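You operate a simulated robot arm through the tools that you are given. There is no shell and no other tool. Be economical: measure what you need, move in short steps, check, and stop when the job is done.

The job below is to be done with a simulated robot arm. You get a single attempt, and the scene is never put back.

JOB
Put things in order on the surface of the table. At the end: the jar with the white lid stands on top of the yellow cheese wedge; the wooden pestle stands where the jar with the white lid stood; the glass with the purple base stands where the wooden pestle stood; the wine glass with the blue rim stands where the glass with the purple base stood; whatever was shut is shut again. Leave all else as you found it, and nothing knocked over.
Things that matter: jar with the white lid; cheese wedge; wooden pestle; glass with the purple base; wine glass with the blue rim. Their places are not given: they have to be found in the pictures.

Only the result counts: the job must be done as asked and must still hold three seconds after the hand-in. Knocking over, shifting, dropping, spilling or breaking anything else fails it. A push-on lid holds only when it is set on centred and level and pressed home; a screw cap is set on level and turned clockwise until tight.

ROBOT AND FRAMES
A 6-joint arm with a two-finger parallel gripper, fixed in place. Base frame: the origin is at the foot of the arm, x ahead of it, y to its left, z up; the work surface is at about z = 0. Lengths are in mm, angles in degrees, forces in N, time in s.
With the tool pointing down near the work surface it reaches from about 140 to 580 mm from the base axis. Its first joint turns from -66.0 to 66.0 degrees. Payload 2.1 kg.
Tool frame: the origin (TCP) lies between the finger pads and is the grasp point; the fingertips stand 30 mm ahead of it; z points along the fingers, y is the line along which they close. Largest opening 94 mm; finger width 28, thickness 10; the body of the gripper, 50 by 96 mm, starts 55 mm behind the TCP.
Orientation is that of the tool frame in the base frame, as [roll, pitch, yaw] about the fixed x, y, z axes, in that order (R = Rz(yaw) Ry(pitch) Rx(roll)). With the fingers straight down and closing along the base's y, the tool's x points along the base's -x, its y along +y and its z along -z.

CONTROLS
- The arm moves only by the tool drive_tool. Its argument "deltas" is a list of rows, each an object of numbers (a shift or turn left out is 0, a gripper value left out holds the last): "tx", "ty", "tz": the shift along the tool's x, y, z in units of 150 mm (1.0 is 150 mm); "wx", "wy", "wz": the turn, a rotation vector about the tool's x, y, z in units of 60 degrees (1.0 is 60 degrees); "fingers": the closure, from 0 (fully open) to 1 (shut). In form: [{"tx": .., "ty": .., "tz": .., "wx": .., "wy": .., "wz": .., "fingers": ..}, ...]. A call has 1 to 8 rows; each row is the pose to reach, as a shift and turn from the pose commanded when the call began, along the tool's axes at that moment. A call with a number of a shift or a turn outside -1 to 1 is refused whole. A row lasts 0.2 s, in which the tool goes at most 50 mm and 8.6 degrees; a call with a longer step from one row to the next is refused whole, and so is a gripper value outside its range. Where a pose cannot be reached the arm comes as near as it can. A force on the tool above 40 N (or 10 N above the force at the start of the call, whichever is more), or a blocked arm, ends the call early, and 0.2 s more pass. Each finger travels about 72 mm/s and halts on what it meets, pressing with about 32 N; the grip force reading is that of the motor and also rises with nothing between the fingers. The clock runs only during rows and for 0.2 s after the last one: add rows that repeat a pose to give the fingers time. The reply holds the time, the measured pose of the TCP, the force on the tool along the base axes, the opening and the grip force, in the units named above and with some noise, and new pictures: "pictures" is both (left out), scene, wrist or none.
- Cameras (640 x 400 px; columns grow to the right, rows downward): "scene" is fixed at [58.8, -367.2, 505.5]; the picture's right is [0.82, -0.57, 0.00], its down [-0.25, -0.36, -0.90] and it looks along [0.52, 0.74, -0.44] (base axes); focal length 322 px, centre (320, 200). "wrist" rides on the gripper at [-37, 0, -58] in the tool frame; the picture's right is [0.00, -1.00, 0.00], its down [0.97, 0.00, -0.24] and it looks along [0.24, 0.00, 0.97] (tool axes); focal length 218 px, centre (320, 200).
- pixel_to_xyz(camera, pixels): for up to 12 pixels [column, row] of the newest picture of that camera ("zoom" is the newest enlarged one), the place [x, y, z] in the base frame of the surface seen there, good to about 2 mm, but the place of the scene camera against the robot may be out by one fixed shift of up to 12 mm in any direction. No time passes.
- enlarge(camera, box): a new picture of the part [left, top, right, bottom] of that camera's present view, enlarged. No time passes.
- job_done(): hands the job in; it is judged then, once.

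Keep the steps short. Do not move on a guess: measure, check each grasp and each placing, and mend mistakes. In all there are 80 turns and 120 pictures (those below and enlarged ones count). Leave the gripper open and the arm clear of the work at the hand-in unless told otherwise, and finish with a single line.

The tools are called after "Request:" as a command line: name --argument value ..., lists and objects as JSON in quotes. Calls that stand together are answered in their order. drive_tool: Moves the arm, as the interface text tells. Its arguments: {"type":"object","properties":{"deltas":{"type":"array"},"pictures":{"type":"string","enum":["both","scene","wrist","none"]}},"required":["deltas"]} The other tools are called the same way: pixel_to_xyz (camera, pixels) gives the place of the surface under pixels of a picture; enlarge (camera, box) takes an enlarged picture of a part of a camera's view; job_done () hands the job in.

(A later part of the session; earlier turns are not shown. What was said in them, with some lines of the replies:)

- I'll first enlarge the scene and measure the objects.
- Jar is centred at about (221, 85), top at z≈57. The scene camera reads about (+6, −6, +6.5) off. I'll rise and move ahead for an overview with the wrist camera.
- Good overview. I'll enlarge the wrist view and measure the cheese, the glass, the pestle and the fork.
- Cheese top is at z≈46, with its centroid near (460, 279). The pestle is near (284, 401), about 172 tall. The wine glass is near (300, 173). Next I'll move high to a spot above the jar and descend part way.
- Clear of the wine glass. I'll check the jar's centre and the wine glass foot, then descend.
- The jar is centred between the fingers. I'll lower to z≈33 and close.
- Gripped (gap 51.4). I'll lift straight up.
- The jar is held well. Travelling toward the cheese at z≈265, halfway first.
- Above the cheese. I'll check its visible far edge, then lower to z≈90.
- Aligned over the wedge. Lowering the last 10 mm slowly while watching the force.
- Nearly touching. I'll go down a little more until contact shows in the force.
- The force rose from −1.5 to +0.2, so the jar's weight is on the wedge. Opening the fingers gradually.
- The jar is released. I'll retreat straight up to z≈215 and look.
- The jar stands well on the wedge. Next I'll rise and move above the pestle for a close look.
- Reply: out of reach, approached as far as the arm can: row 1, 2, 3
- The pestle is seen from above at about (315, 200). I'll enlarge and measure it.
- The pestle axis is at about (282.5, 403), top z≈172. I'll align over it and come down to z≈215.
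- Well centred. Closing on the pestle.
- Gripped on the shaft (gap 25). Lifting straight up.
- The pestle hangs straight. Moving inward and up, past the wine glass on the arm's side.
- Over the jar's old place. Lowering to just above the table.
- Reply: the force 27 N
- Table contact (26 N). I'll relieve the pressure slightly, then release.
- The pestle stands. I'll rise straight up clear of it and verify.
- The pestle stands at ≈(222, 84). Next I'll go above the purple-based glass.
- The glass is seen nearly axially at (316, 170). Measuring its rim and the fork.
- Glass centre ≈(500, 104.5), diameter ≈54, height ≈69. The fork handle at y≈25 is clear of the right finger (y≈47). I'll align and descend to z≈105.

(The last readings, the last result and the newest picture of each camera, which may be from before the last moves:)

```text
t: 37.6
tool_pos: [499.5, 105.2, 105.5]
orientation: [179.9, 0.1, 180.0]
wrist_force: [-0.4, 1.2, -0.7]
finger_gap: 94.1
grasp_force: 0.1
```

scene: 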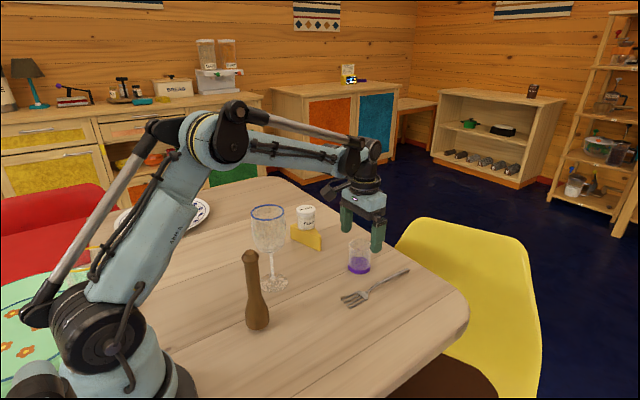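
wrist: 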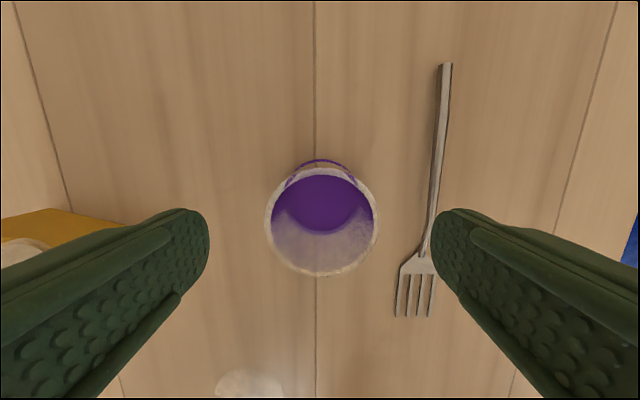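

Centred. Descending to z≈38 and closing.

Request:
drive_tool --deltas '[{"tz": 0.15, "tx": -0.01}, {"tz": 0.32, "tx": -0.01}, {"tz": 0.42, "tx": -0.01}, {"tz": 0.45, "tx": -0.01}, {"tz": 0.45, "tx": -0.01}]' --pictures "wrist"

Request:
drive_tool --deltas '[{"fingers": 0.3}, {"fingers": 0.6}, {"fingers": 1}, {"fingers": 1}, {"fingers": 1}]'

```text
t: 38.8
tool_pos: [500.7, 105.7, 37.8]
orientation: [179.9, 0.1, 180.0]
wrist_force: [-0.1, -1.0, 0.1]
finger_gap: 94.2
grasp_force: 0.2
```

wrist: 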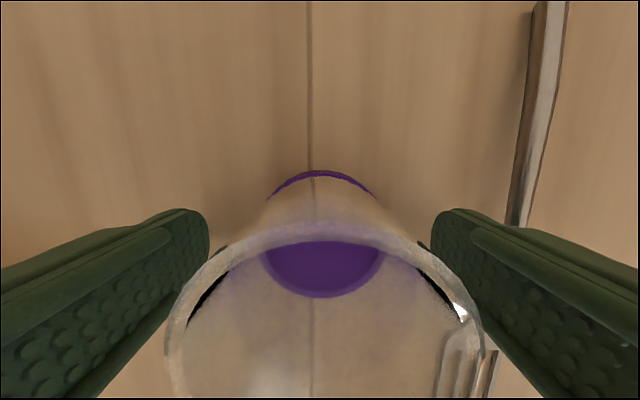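

```text
t: 40.0
tool_pos: [501.2, 105.3, 38.1]
orientation: [179.8, 0.0, -180.0]
wrist_force: [0.5, -0.6, 2.4]
finger_gap: 54.0
grasp_force: 31.5
```

scene: 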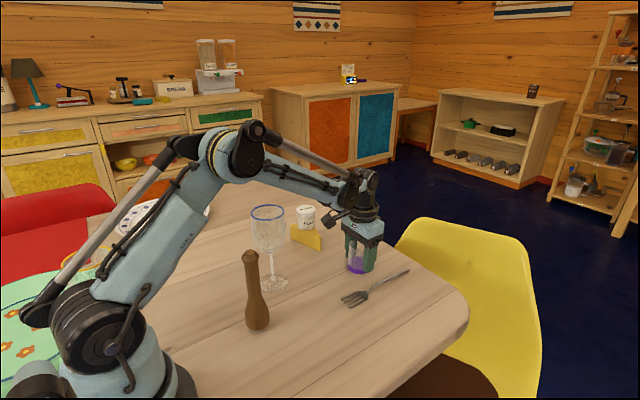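
wrist: 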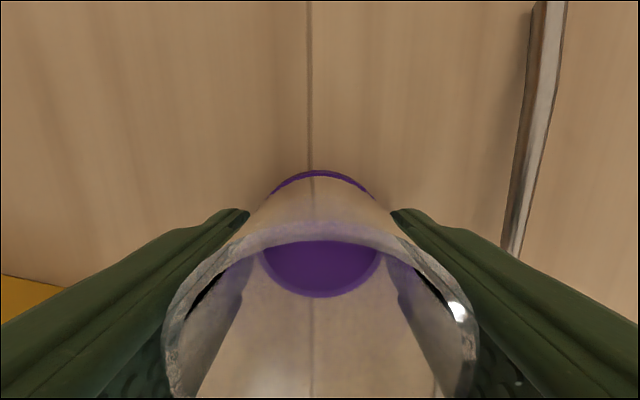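

Gripped (gap 54). Before lifting I'll read the far edge of the base to fix its exact place, then lift.

Request:
pixel_to_xyz --camera "wrist" --pixels '[[320, 175], [320, 173], [320, 240], [320, 232], [275, 190], [368, 190]]'

Request:
drive_tool --deltas '[{"tz": -0.07}, {"tz": -0.25}, {"tz": -0.5}, {"tz": -0.8}, {"tz": -0.95}, {"tz": -0.95}]'

```text
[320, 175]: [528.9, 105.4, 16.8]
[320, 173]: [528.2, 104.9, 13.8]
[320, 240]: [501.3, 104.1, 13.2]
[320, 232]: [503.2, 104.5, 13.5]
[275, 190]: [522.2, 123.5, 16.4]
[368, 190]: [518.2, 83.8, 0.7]
```

```text
t: 41.4
tool_pos: [500.7, 104.3, 179.4]
orientation: [179.8, 0.1, 179.9]
wrist_force: [0.5, 0.1, -1.2]
finger_gap: 53.9
grasp_force: 31.7
```

scene: 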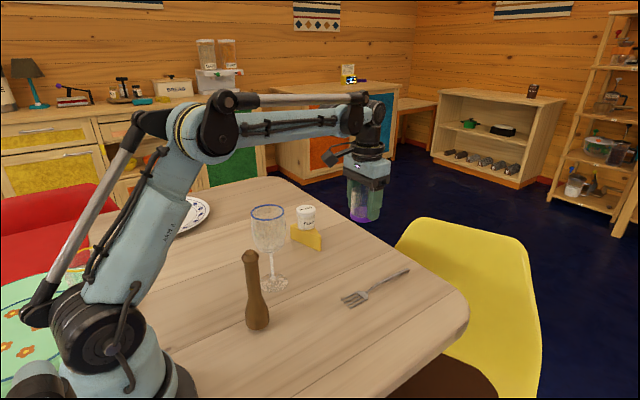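
wrist: 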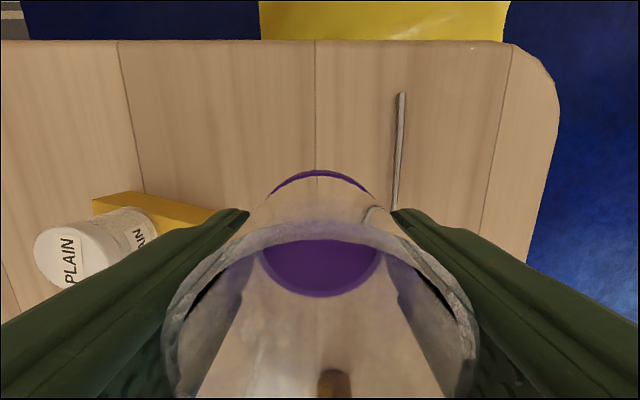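

Glass place confirmed at ≈(501, 105). Travelling between the wine glass and the cheese toward the pestle's old spot at (281.8, 403.4).

Request:
drive_tool --deltas '[{"tz": -0.1, "tx": 0.06, "ty": 0.08}, {"tz": -0.15, "tx": 0.21, "ty": 0.29}, {"tz": -0.15, "tx": 0.38, "ty": 0.52}, {"tz": -0.15, "tx": 0.56, "ty": 0.76}, {"tz": -0.15, "tx": 0.73, "ty": 0.995}, {"tz": -0.15, "tx": 0.73, "ty": 0.995}]' --pictures "scene"

```text
t: 42.8
tool_pos: [390.6, 254.8, 203.5]
orientation: [179.9, 0.1, 180.0]
wrist_force: [0.0, -0.2, -0.9]
finger_gap: 53.9
grasp_force: 32.0
```

scene: 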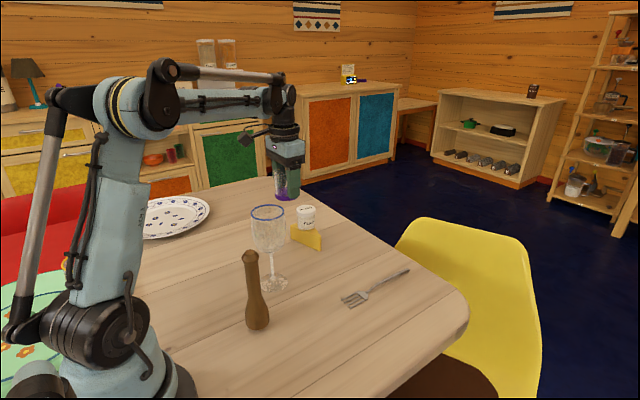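

Request:
drive_tool --deltas '[{"tx": 0.1, "ty": 0.14}, {"tx": 0.27, "ty": 0.37}, {"tx": 0.45, "ty": 0.61}, {"tx": 0.62, "ty": 0.85}, {"tx": 0.727, "ty": 0.99}, {"tx": 0.727, "ty": 0.99, "tz": 0.25}, {"tx": 0.727, "ty": 0.99, "tz": 0.5}, {"tx": 0.727, "ty": 0.99, "tz": 0.5}]'

```text
t: 44.6
tool_pos: [282.4, 404.4, 128.2]
orientation: [179.9, 0.0, 180.0]
wrist_force: [0.2, 0.2, -1.4]
finger_gap: 53.9
grasp_force: 31.8
```

scene: 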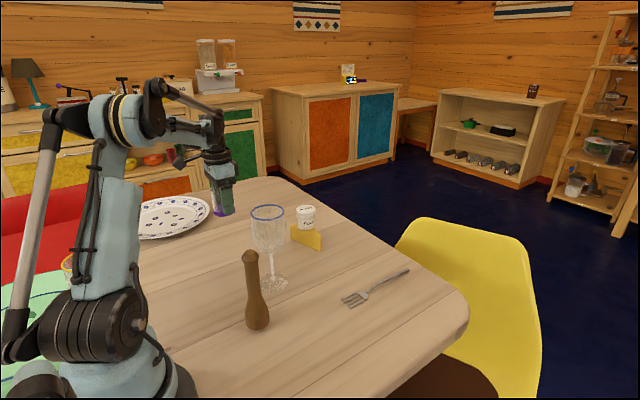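
wrist: 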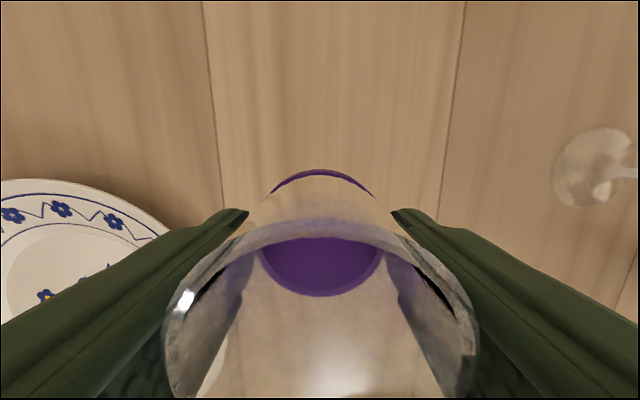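

Checking the clearance between the left finger and the plate before lowering.

Request:
pixel_to_xyz --camera "wrist" --pixels '[[60, 183], [110, 196], [150, 220], [168, 234], [90, 188], [130, 206]]'

```text
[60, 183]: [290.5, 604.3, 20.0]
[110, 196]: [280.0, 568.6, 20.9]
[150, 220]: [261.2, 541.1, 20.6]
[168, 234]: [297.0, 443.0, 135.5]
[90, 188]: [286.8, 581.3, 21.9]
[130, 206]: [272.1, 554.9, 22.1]
```

The plate is far off (y>540). Lowering to about 3 mm above the table, then touching down.

Request:
drive_tool --deltas '[{"tz": 0.2, "tx": 0.003, "ty": -0.004}, {"tz": 0.42, "tx": 0.003, "ty": -0.004}, {"tz": 0.54, "tx": 0.003, "ty": -0.004}, {"tz": 0.58, "tx": 0.003, "ty": -0.004}, {"tz": 0.58, "tx": 0.003, "ty": -0.004}]' --pictures "none"

Request:
drive_tool --deltas '[{"tz": 0.006}, {"tz": 0.012}, {"tz": 0.015}]' --pictures "none"

```text
t: 45.8
tool_pos: [282.4, 403.0, 40.5]
orientation: [180.0, -0.1, 180.0]
wrist_force: [-0.2, -0.4, -1.3]
finger_gap: 54.2
grasp_force: 32.4
```

```text
t: 46.6
tool_pos: [281.5, 402.1, 38.5]
orientation: [179.9, 0.1, -180.0]
wrist_force: [0.6, 0.0, -0.8]
finger_gap: 54.1
grasp_force: 32.2
```

Request:
drive_tool --deltas '[{"tz": 0.004}, {"tz": 0.006}]' --pictures "none"

```text
t: 47.2
tool_pos: [282.5, 401.9, 37.5]
orientation: [179.9, 0.1, -180.0]
wrist_force: [-0.3, 0.4, -0.7]
finger_gap: 53.8
grasp_force: 31.6
```

Request:
drive_tool --deltas '[{"tz": 0.003}, {"tz": 0.005}]' --pictures "wrist"

```text
t: 47.8
tool_pos: [282.2, 402.1, 37.8]
orientation: [179.9, 0.1, 180.0]
wrist_force: [0.4, -2.1, 16.4]
finger_gap: 54.1
grasp_force: 32.1
```

wrist: 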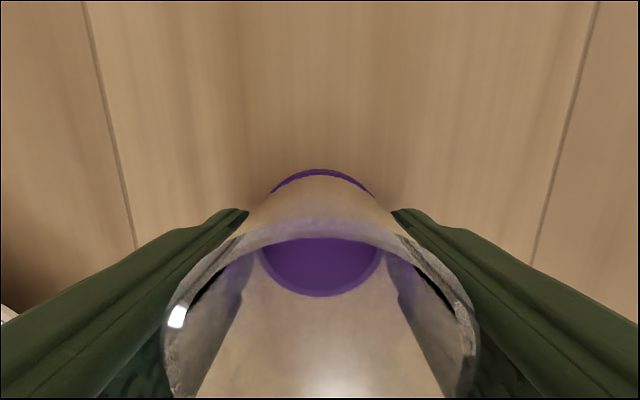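

Contact (16 N). Releasing.

Request:
drive_tool --deltas '[{"tz": -0.003}, {"tz": -0.003, "fingers": 0.4}, {"tz": -0.003, "fingers": 0.2}, {"tz": -0.003, "fingers": 0}, {"tz": -0.003, "fingers": 0}]' --pictures "wrist"

Request:
drive_tool --deltas '[{"tz": -0.1}, {"tz": -0.35}, {"tz": -0.65}, {"tz": -0.95}, {"tz": -1.0}]'

```text
t: 49.0
tool_pos: [281.8, 402.9, 38.3]
orientation: [180.0, 0.0, -180.0]
wrist_force: [1.4, 0.0, -0.9]
finger_gap: 93.8
grasp_force: 0.0
```

wrist: 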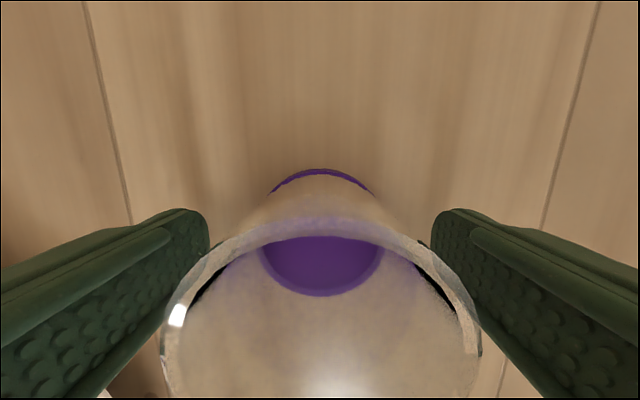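

```text
t: 50.2
tool_pos: [279.8, 403.5, 188.3]
orientation: [179.9, 0.1, -180.0]
wrist_force: [0.2, -0.4, -0.1]
finger_gap: 94.1
grasp_force: 0.1
```

scene: 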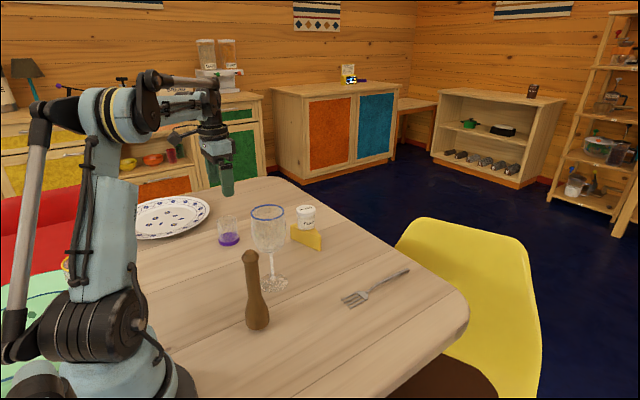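
wrist: 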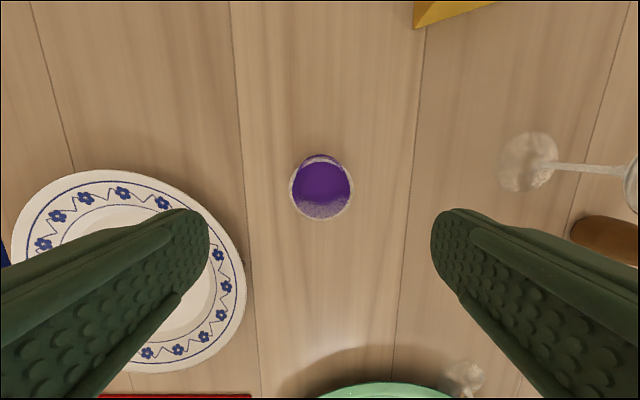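

The glass stands in place. Now rising and moving above the wine glass.

Request:
drive_tool --deltas '[{"tz": -0.3}, {"tz": -0.6}, {"tz": -0.8}, {"tz": -0.8, "ty": -0.25, "tx": -0.03}, {"tz": -0.8, "ty": -0.55, "tx": -0.06}, {"tz": -0.8, "ty": -0.85, "tx": -0.1}, {"tz": -0.8, "ty": -1.0, "tx": -0.14}, {"tz": -0.8, "ty": -1.0, "tx": -0.14}]' --pictures "none"

Request:
drive_tool --deltas '[{"ty": -0.2}, {"ty": -0.4}, {"ty": -0.54}, {"ty": -0.54}]'

```text
t: 52.0
tool_pos: [303.4, 251.6, 307.9]
orientation: [179.9, 0.0, -180.0]
wrist_force: [-0.7, -1.0, 0.5]
finger_gap: 93.7
grasp_force: 0.1
```

```text
t: 53.0
tool_pos: [302.9, 171.3, 307.0]
orientation: [179.9, 0.1, -179.9]
wrist_force: [-0.8, -0.2, 0.0]
finger_gap: 94.0
grasp_force: 0.1
```

scene: 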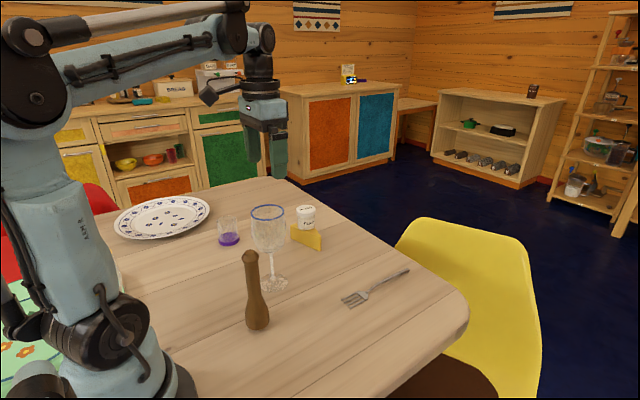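
wrist: 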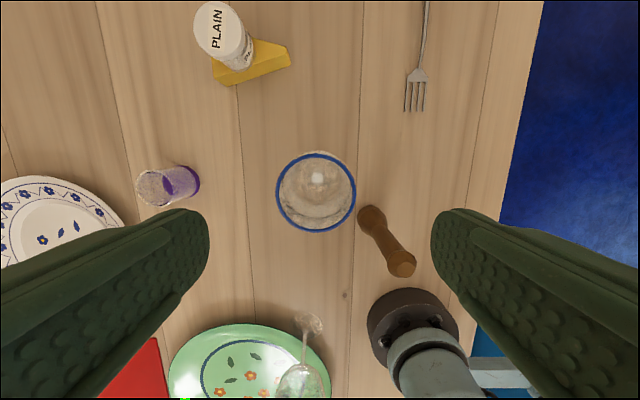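

Request:
enlarge --camera "wrist" --box '[252, 150, 380, 230]'

Request:
pixel_to_xyz --camera "wrist" --pixels '[[278, 193], [355, 193], [316, 154], [316, 230], [316, 178], [279, 193], [354, 193], [316, 229], [375, 212], [401, 262], [182, 182], [316, 232]]'

Request:
pixel_to_xyz --camera "scene" --pixels '[[260, 284], [274, 292], [274, 276], [288, 283], [268, 218], [270, 240], [268, 206], [229, 242], [257, 327]]'

```text
5.00 times, centred on (316, 190) of wrist
```

zoom: 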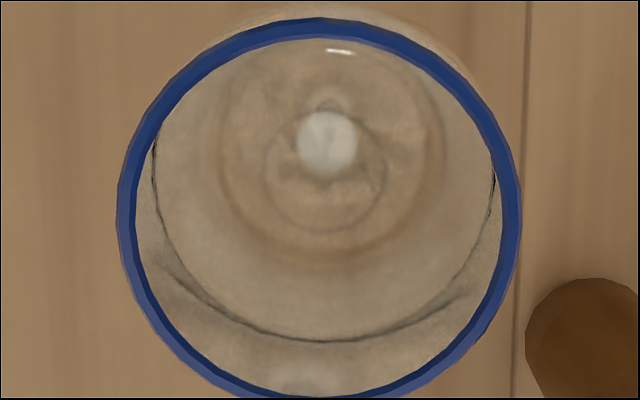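

```text
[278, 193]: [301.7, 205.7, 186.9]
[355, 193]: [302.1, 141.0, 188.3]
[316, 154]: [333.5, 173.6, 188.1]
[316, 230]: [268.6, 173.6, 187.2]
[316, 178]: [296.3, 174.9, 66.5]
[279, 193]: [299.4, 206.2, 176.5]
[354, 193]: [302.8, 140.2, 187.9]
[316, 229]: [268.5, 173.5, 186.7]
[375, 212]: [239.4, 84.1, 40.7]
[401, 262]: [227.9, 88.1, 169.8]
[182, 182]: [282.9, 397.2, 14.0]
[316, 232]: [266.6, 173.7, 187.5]
```

```text
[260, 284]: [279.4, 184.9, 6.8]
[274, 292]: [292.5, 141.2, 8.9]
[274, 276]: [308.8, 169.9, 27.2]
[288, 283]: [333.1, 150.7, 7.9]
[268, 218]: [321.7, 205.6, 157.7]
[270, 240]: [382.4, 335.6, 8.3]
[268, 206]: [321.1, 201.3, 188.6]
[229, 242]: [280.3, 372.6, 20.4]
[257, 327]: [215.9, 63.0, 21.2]
```

Rim centre ≈(301.5, 173.3), diameter ≈66, height 188. Aligning and coming down to just above the rim.

Request:
drive_tool --deltas '[{"tx": 0.01, "ty": 0.014, "tz": 0.2}, {"tx": 0.01, "ty": 0.014, "tz": 0.4}, {"tx": 0.01, "ty": 0.014, "tz": 0.52}, {"tx": 0.01, "ty": 0.014, "tz": 0.52}]'

```text
t: 54.0
tool_pos: [302.0, 173.4, 228.9]
orientation: [179.9, 0.1, -179.9]
wrist_force: [0.6, -0.1, 0.5]
finger_gap: 93.8
grasp_force: 0.0
```

scene: 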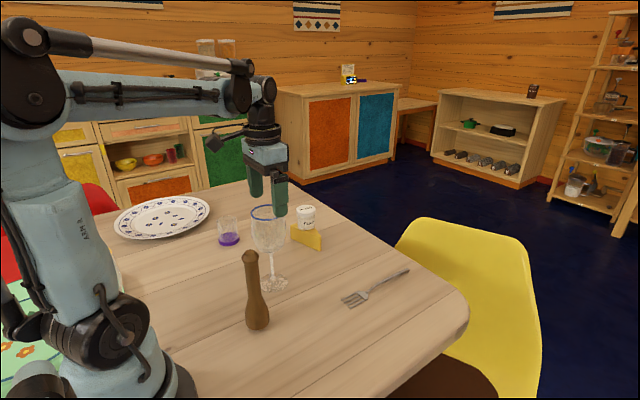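
wrist: 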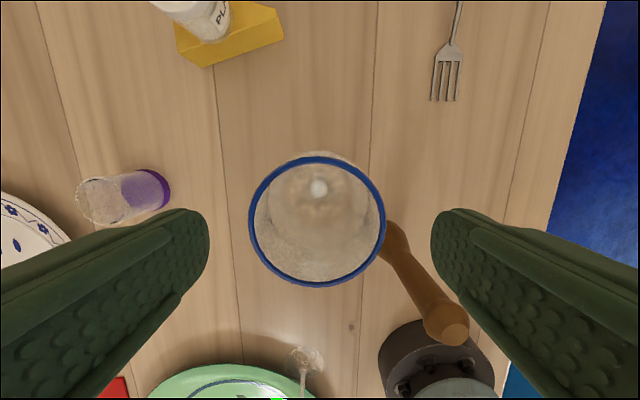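

Centred within 1 mm. Descending around the bowl to z≈146.

Request:
drive_tool --deltas '[{"tz": 0.12, "ty": 0.005}, {"tz": 0.25, "ty": 0.005}, {"tz": 0.38, "ty": 0.005}, {"tz": 0.5, "ty": 0.005}, {"tz": 0.55, "ty": 0.005}, {"tz": 0.55, "ty": 0.005}]'

```text
t: 55.4
tool_pos: [301.6, 176.0, 146.1]
orientation: [179.9, 0.0, -180.0]
wrist_force: [-0.2, -0.6, 0.5]
finger_gap: 93.7
grasp_force: 0.1
```

scene: 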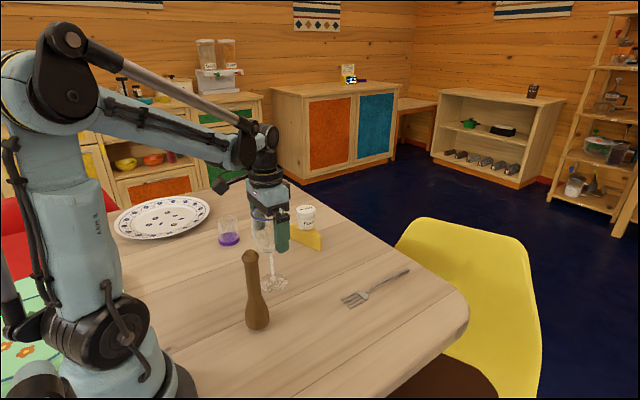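
wrist: 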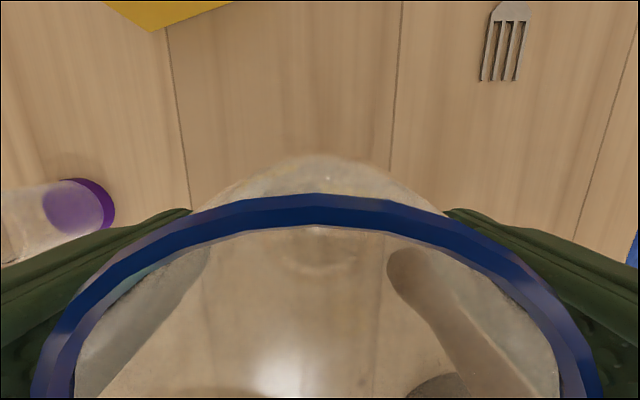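

Fingers straddle the bowl evenly. Closing.

Request:
drive_tool --deltas '[{"fingers": 0.15}, {"fingers": 0.25}, {"fingers": 0.5}, {"fingers": 1}, {"fingers": 1}, {"fingers": 1}]'

Request:
enlarge --camera "scene" --box '[216, 190, 344, 300]'

```text
t: 56.8
tool_pos: [301.7, 173.7, 147.5]
orientation: [180.0, 0.0, 180.0]
wrist_force: [-1.9, -0.8, 3.2]
finger_gap: 74.1
grasp_force: 32.3
```

scene: 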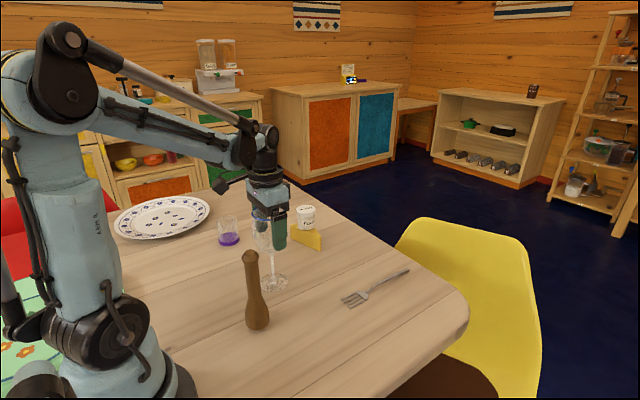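
wrist: 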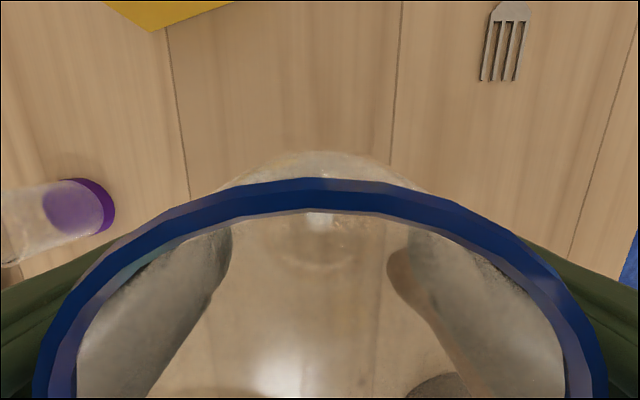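

```text
3.64 times, centred on (280, 245) of scene
```

zoom: 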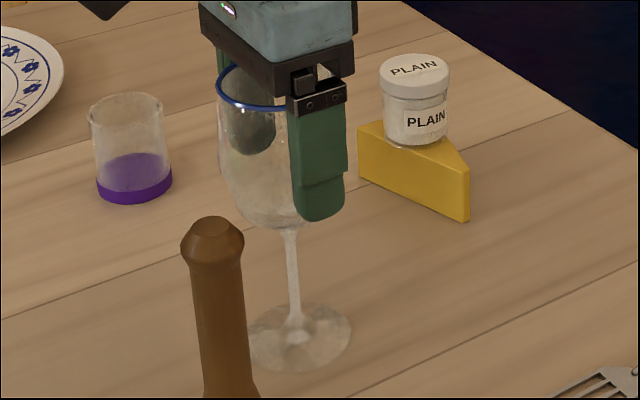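

Gripped (gap 74). The rim shifted slightly in the wrist view, so I'll measure whether the glass tilted or rose.

Request:
pixel_to_xyz --camera "wrist" --pixels '[[320, 190], [320, 183], [70, 330], [580, 350], [320, 160]]'

Request:
pixel_to_xyz --camera "scene" --pixels '[[262, 285], [274, 290], [287, 283], [275, 272], [273, 262]]'

```text
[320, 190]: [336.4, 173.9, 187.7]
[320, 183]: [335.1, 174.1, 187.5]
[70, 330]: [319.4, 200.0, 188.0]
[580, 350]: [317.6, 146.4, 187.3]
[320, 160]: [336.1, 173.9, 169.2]
```

```text
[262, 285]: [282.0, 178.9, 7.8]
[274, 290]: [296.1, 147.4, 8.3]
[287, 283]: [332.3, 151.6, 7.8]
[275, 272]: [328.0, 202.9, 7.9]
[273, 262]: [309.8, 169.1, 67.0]
```

Rim is level at z≈188; no tilt. Lifting gently 45 mm and checking.

Request:
drive_tool --deltas '[{"tz": -0.03}, {"tz": -0.1}, {"tz": -0.2}, {"tz": -0.3}, {"tz": -0.3}]'

Request:
enlarge --camera "scene" --box '[216, 180, 344, 290]'

```text
t: 58.0
tool_pos: [301.0, 174.5, 192.1]
orientation: [179.9, 0.1, -180.0]
wrist_force: [0.1, -0.1, -2.4]
finger_gap: 73.9
grasp_force: 32.1
```

scene: 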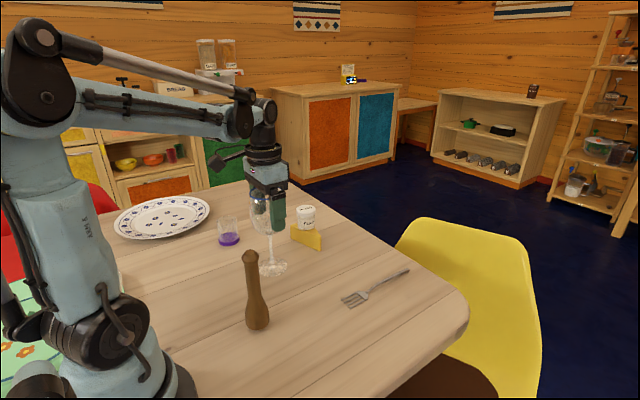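
wrist: 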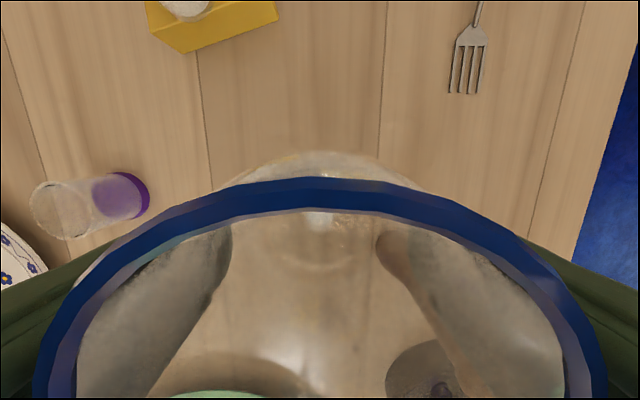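

```text
3.64 times, centred on (280, 235) of scene
```

zoom: 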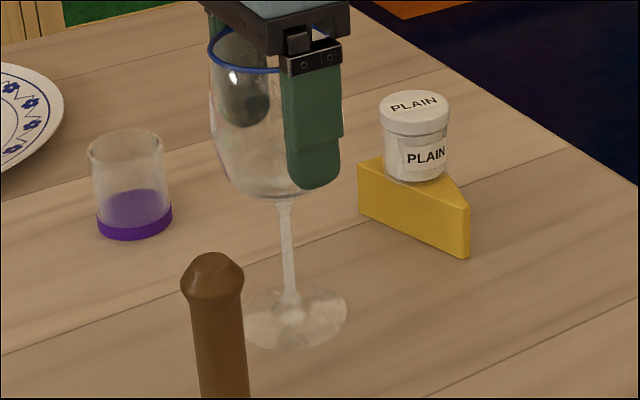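

Held cleanly and upright. Travelling to the purple glass's old place (501, 105).

Request:
drive_tool --deltas '[{"tx": -0.1, "ty": -0.035}, {"tx": -0.28, "ty": -0.097}, {"tx": -0.48, "ty": -0.167}, {"tx": -0.667, "ty": -0.232}, {"tx": -0.667, "ty": -0.232}]' --pictures "none"

Request:
drive_tool --deltas '[{"tx": -0.1, "ty": -0.035}, {"tx": -0.28, "ty": -0.097}, {"tx": -0.48, "ty": -0.167}, {"tx": -0.6, "ty": -0.21}, {"tx": -0.667, "ty": -0.232}, {"tx": -0.667, "ty": -0.232}]'

```text
t: 59.2
tool_pos: [401.6, 139.7, 191.8]
orientation: [180.0, 0.0, -179.8]
wrist_force: [0.9, 0.6, -1.7]
finger_gap: 74.1
grasp_force: 31.9
```

```text
t: 60.6
tool_pos: [502.6, 104.6, 192.7]
orientation: [180.0, 0.1, -179.9]
wrist_force: [0.4, -0.5, -1.2]
finger_gap: 74.1
grasp_force: 31.6
```

scene: 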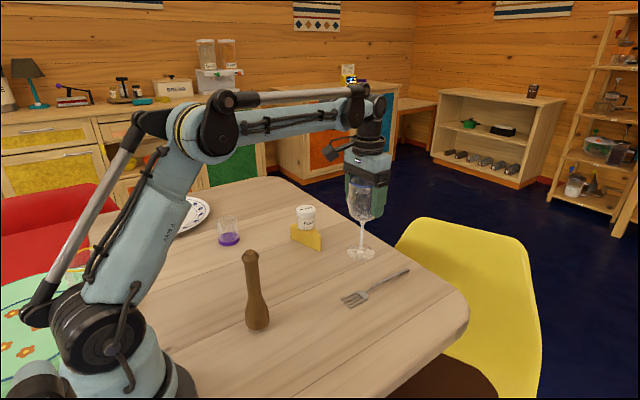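
wrist: 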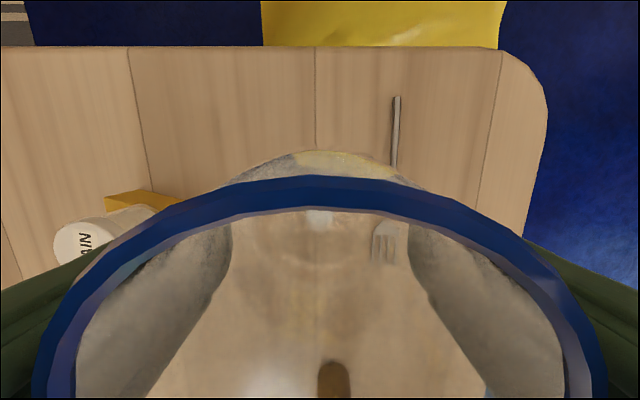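

Over the spot. Lowering to about 3 mm above the table.

Request:
drive_tool --deltas '[{"tz": 0.12}, {"tz": 0.22}, {"tz": 0.27}, {"tz": 0.28}, {"tz": 0.28}]' --pictures "none"

Request:
drive_tool --deltas '[{"tz": 0.006}, {"tz": 0.01}, {"tz": 0.014}]' --pictures "scene"

Request:
enlarge --camera "scene" --box '[290, 180, 418, 300]'

```text
t: 61.8
tool_pos: [502.1, 105.0, 150.4]
orientation: [180.0, 0.1, 179.9]
wrist_force: [-0.2, -0.2, -1.6]
finger_gap: 74.1
grasp_force: 32.0
```

```text
t: 62.6
tool_pos: [501.8, 105.5, 147.7]
orientation: [179.9, 0.1, -179.9]
wrist_force: [-0.2, 0.3, -1.8]
finger_gap: 73.8
grasp_force: 32.2
```

scene: 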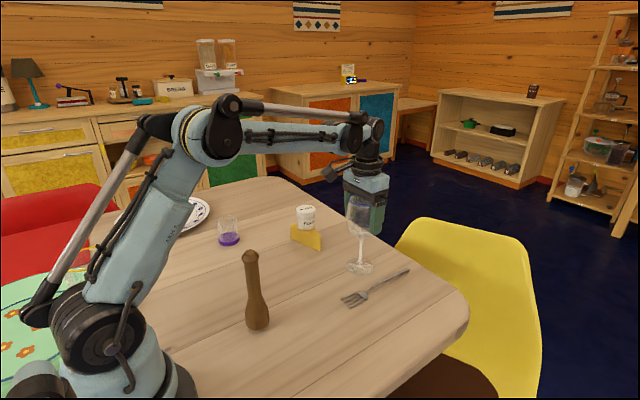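

```text
3.33 times, centred on (354, 240) of scene
```

zoom: 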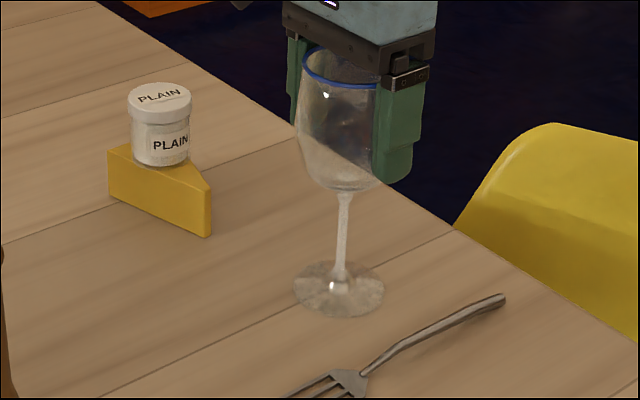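

Not yet in contact. Lowering in 0.5 mm steps.

Request:
drive_tool --deltas '[{"tz": 0.003}, {"tz": 0.006}]' --pictures "none"

Request:
drive_tool --deltas '[{"tz": 0.002}, {"tz": 0.004}]' --pictures "none"

```text
t: 63.2
tool_pos: [501.7, 104.9, 146.3]
orientation: [179.9, 0.1, -180.0]
wrist_force: [0.6, 0.2, 3.9]
finger_gap: 74.2
grasp_force: 31.8
```

```text
t: 63.8
tool_pos: [501.3, 105.2, 147.0]
orientation: [179.9, 0.0, 180.0]
wrist_force: [1.3, 0.3, 16.5]
finger_gap: 73.7
grasp_force: 31.9
```

Contact (4 → 16 N). I'll back off 0.5 mm and release.

Request:
drive_tool --deltas '[{"tz": -0.003}, {"tz": -0.003, "fingers": 0.18}, {"tz": -0.003, "fingers": 0.1}, {"tz": -0.003, "fingers": 0}, {"tz": -0.003, "fingers": 0}]'

```text
t: 65.0
tool_pos: [501.6, 105.2, 146.6]
orientation: [179.9, 0.0, 180.0]
wrist_force: [0.3, 0.5, 0.6]
finger_gap: 94.0
grasp_force: 0.0
```

scene: 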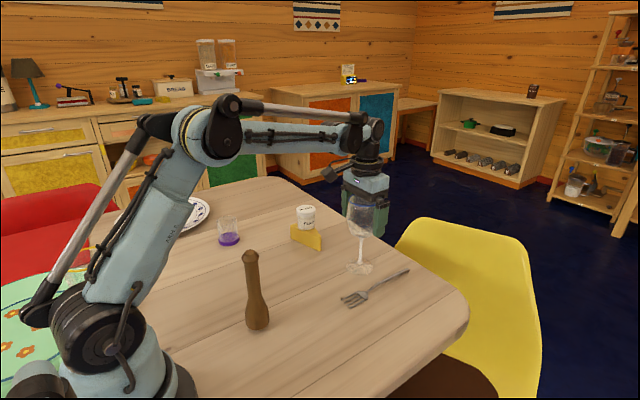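
wrist: 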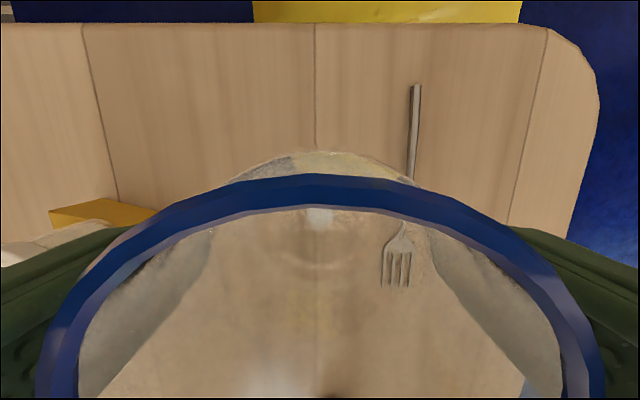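

Released. Rising straight up.

Request:
drive_tool --deltas '[{"tz": -0.08}, {"tz": -0.25}, {"tz": -0.45}, {"tz": -0.6}, {"tz": -0.65}, {"tz": -0.65}]'

```text
t: 66.4
tool_pos: [501.9, 105.5, 244.3]
orientation: [179.8, 0.1, -179.9]
wrist_force: [-0.1, 0.2, 0.8]
finger_gap: 93.8
grasp_force: 0.0
```

scene: 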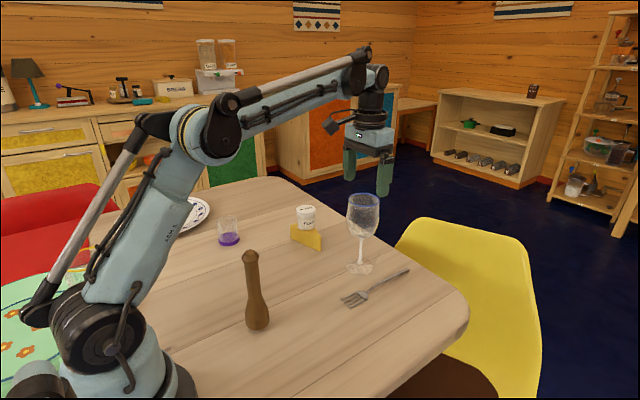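
wrist: 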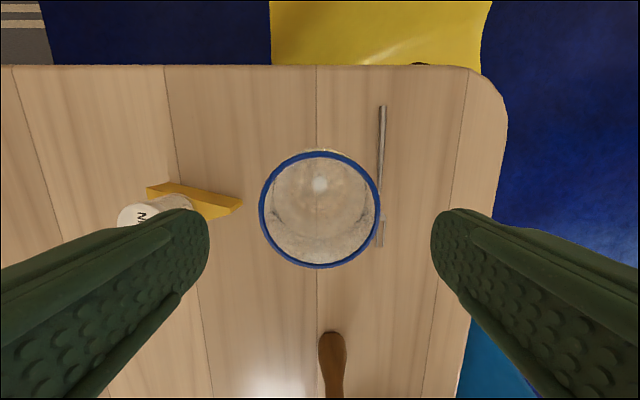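

The wine glass stands. I'll measure its rim, then move back to a clear overview pose.

Request:
pixel_to_xyz --camera "wrist" --pixels '[[261, 209], [379, 209], [320, 153], [320, 266]]'

Request:
drive_tool --deltas '[{"tx": 0.2, "ty": 0.1, "tz": -0.1}, {"tx": 0.45, "ty": 0.25, "tz": -0.25}, {"tx": 0.7, "ty": 0.4, "tz": -0.4}, {"tx": 0.9, "ty": 0.55, "tz": -0.55}, {"tx": 1.0, "ty": 0.65, "tz": -0.6}, {"tx": 1.0, "ty": 0.7, "tz": -0.6}]'

Request:
enlarge --camera "scene" --box '[200, 170, 440, 340]'

```text
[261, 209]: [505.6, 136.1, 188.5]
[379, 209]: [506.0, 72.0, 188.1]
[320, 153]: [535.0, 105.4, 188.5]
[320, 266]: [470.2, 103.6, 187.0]
```

```text
t: 67.8
tool_pos: [352.9, 210.3, 335.2]
orientation: [179.9, 0.1, -180.0]
wrist_force: [-0.2, -0.2, 0.9]
finger_gap: 94.0
grasp_force: 0.1
```

scene: 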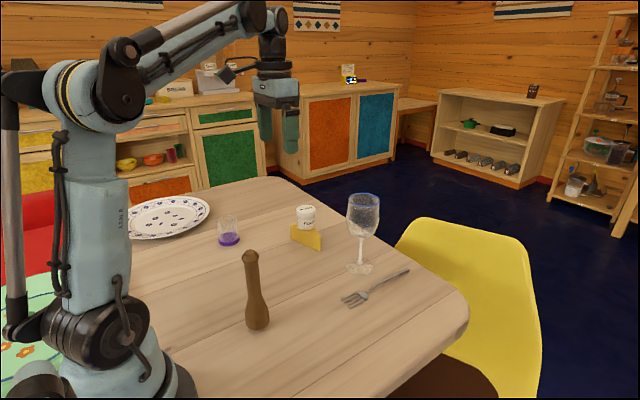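
wrist: 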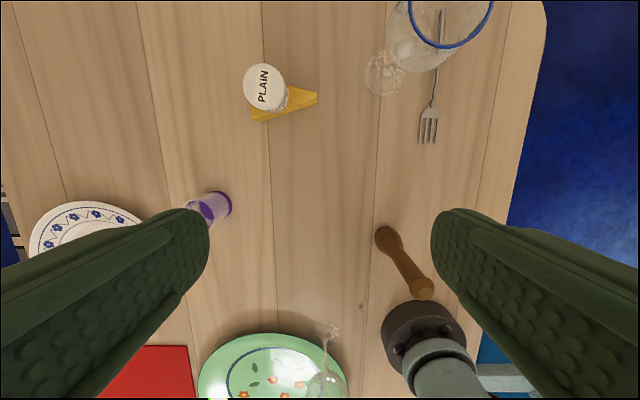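

```text
2.35 times, centred on (320, 255) of scene
```

zoom: 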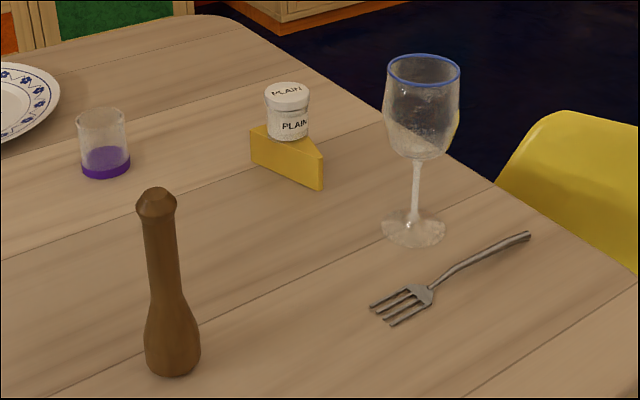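

All items are in place and upright, the jar lid is on, the gripper is open and the arm is clear. Handing in.

Request:
job_done

```text
The job is handed in.
```

The jar is on the cheese wedge with its lid on, the pestle, purple-based glass and wine glass each stand in their new places, and the job is handed in.
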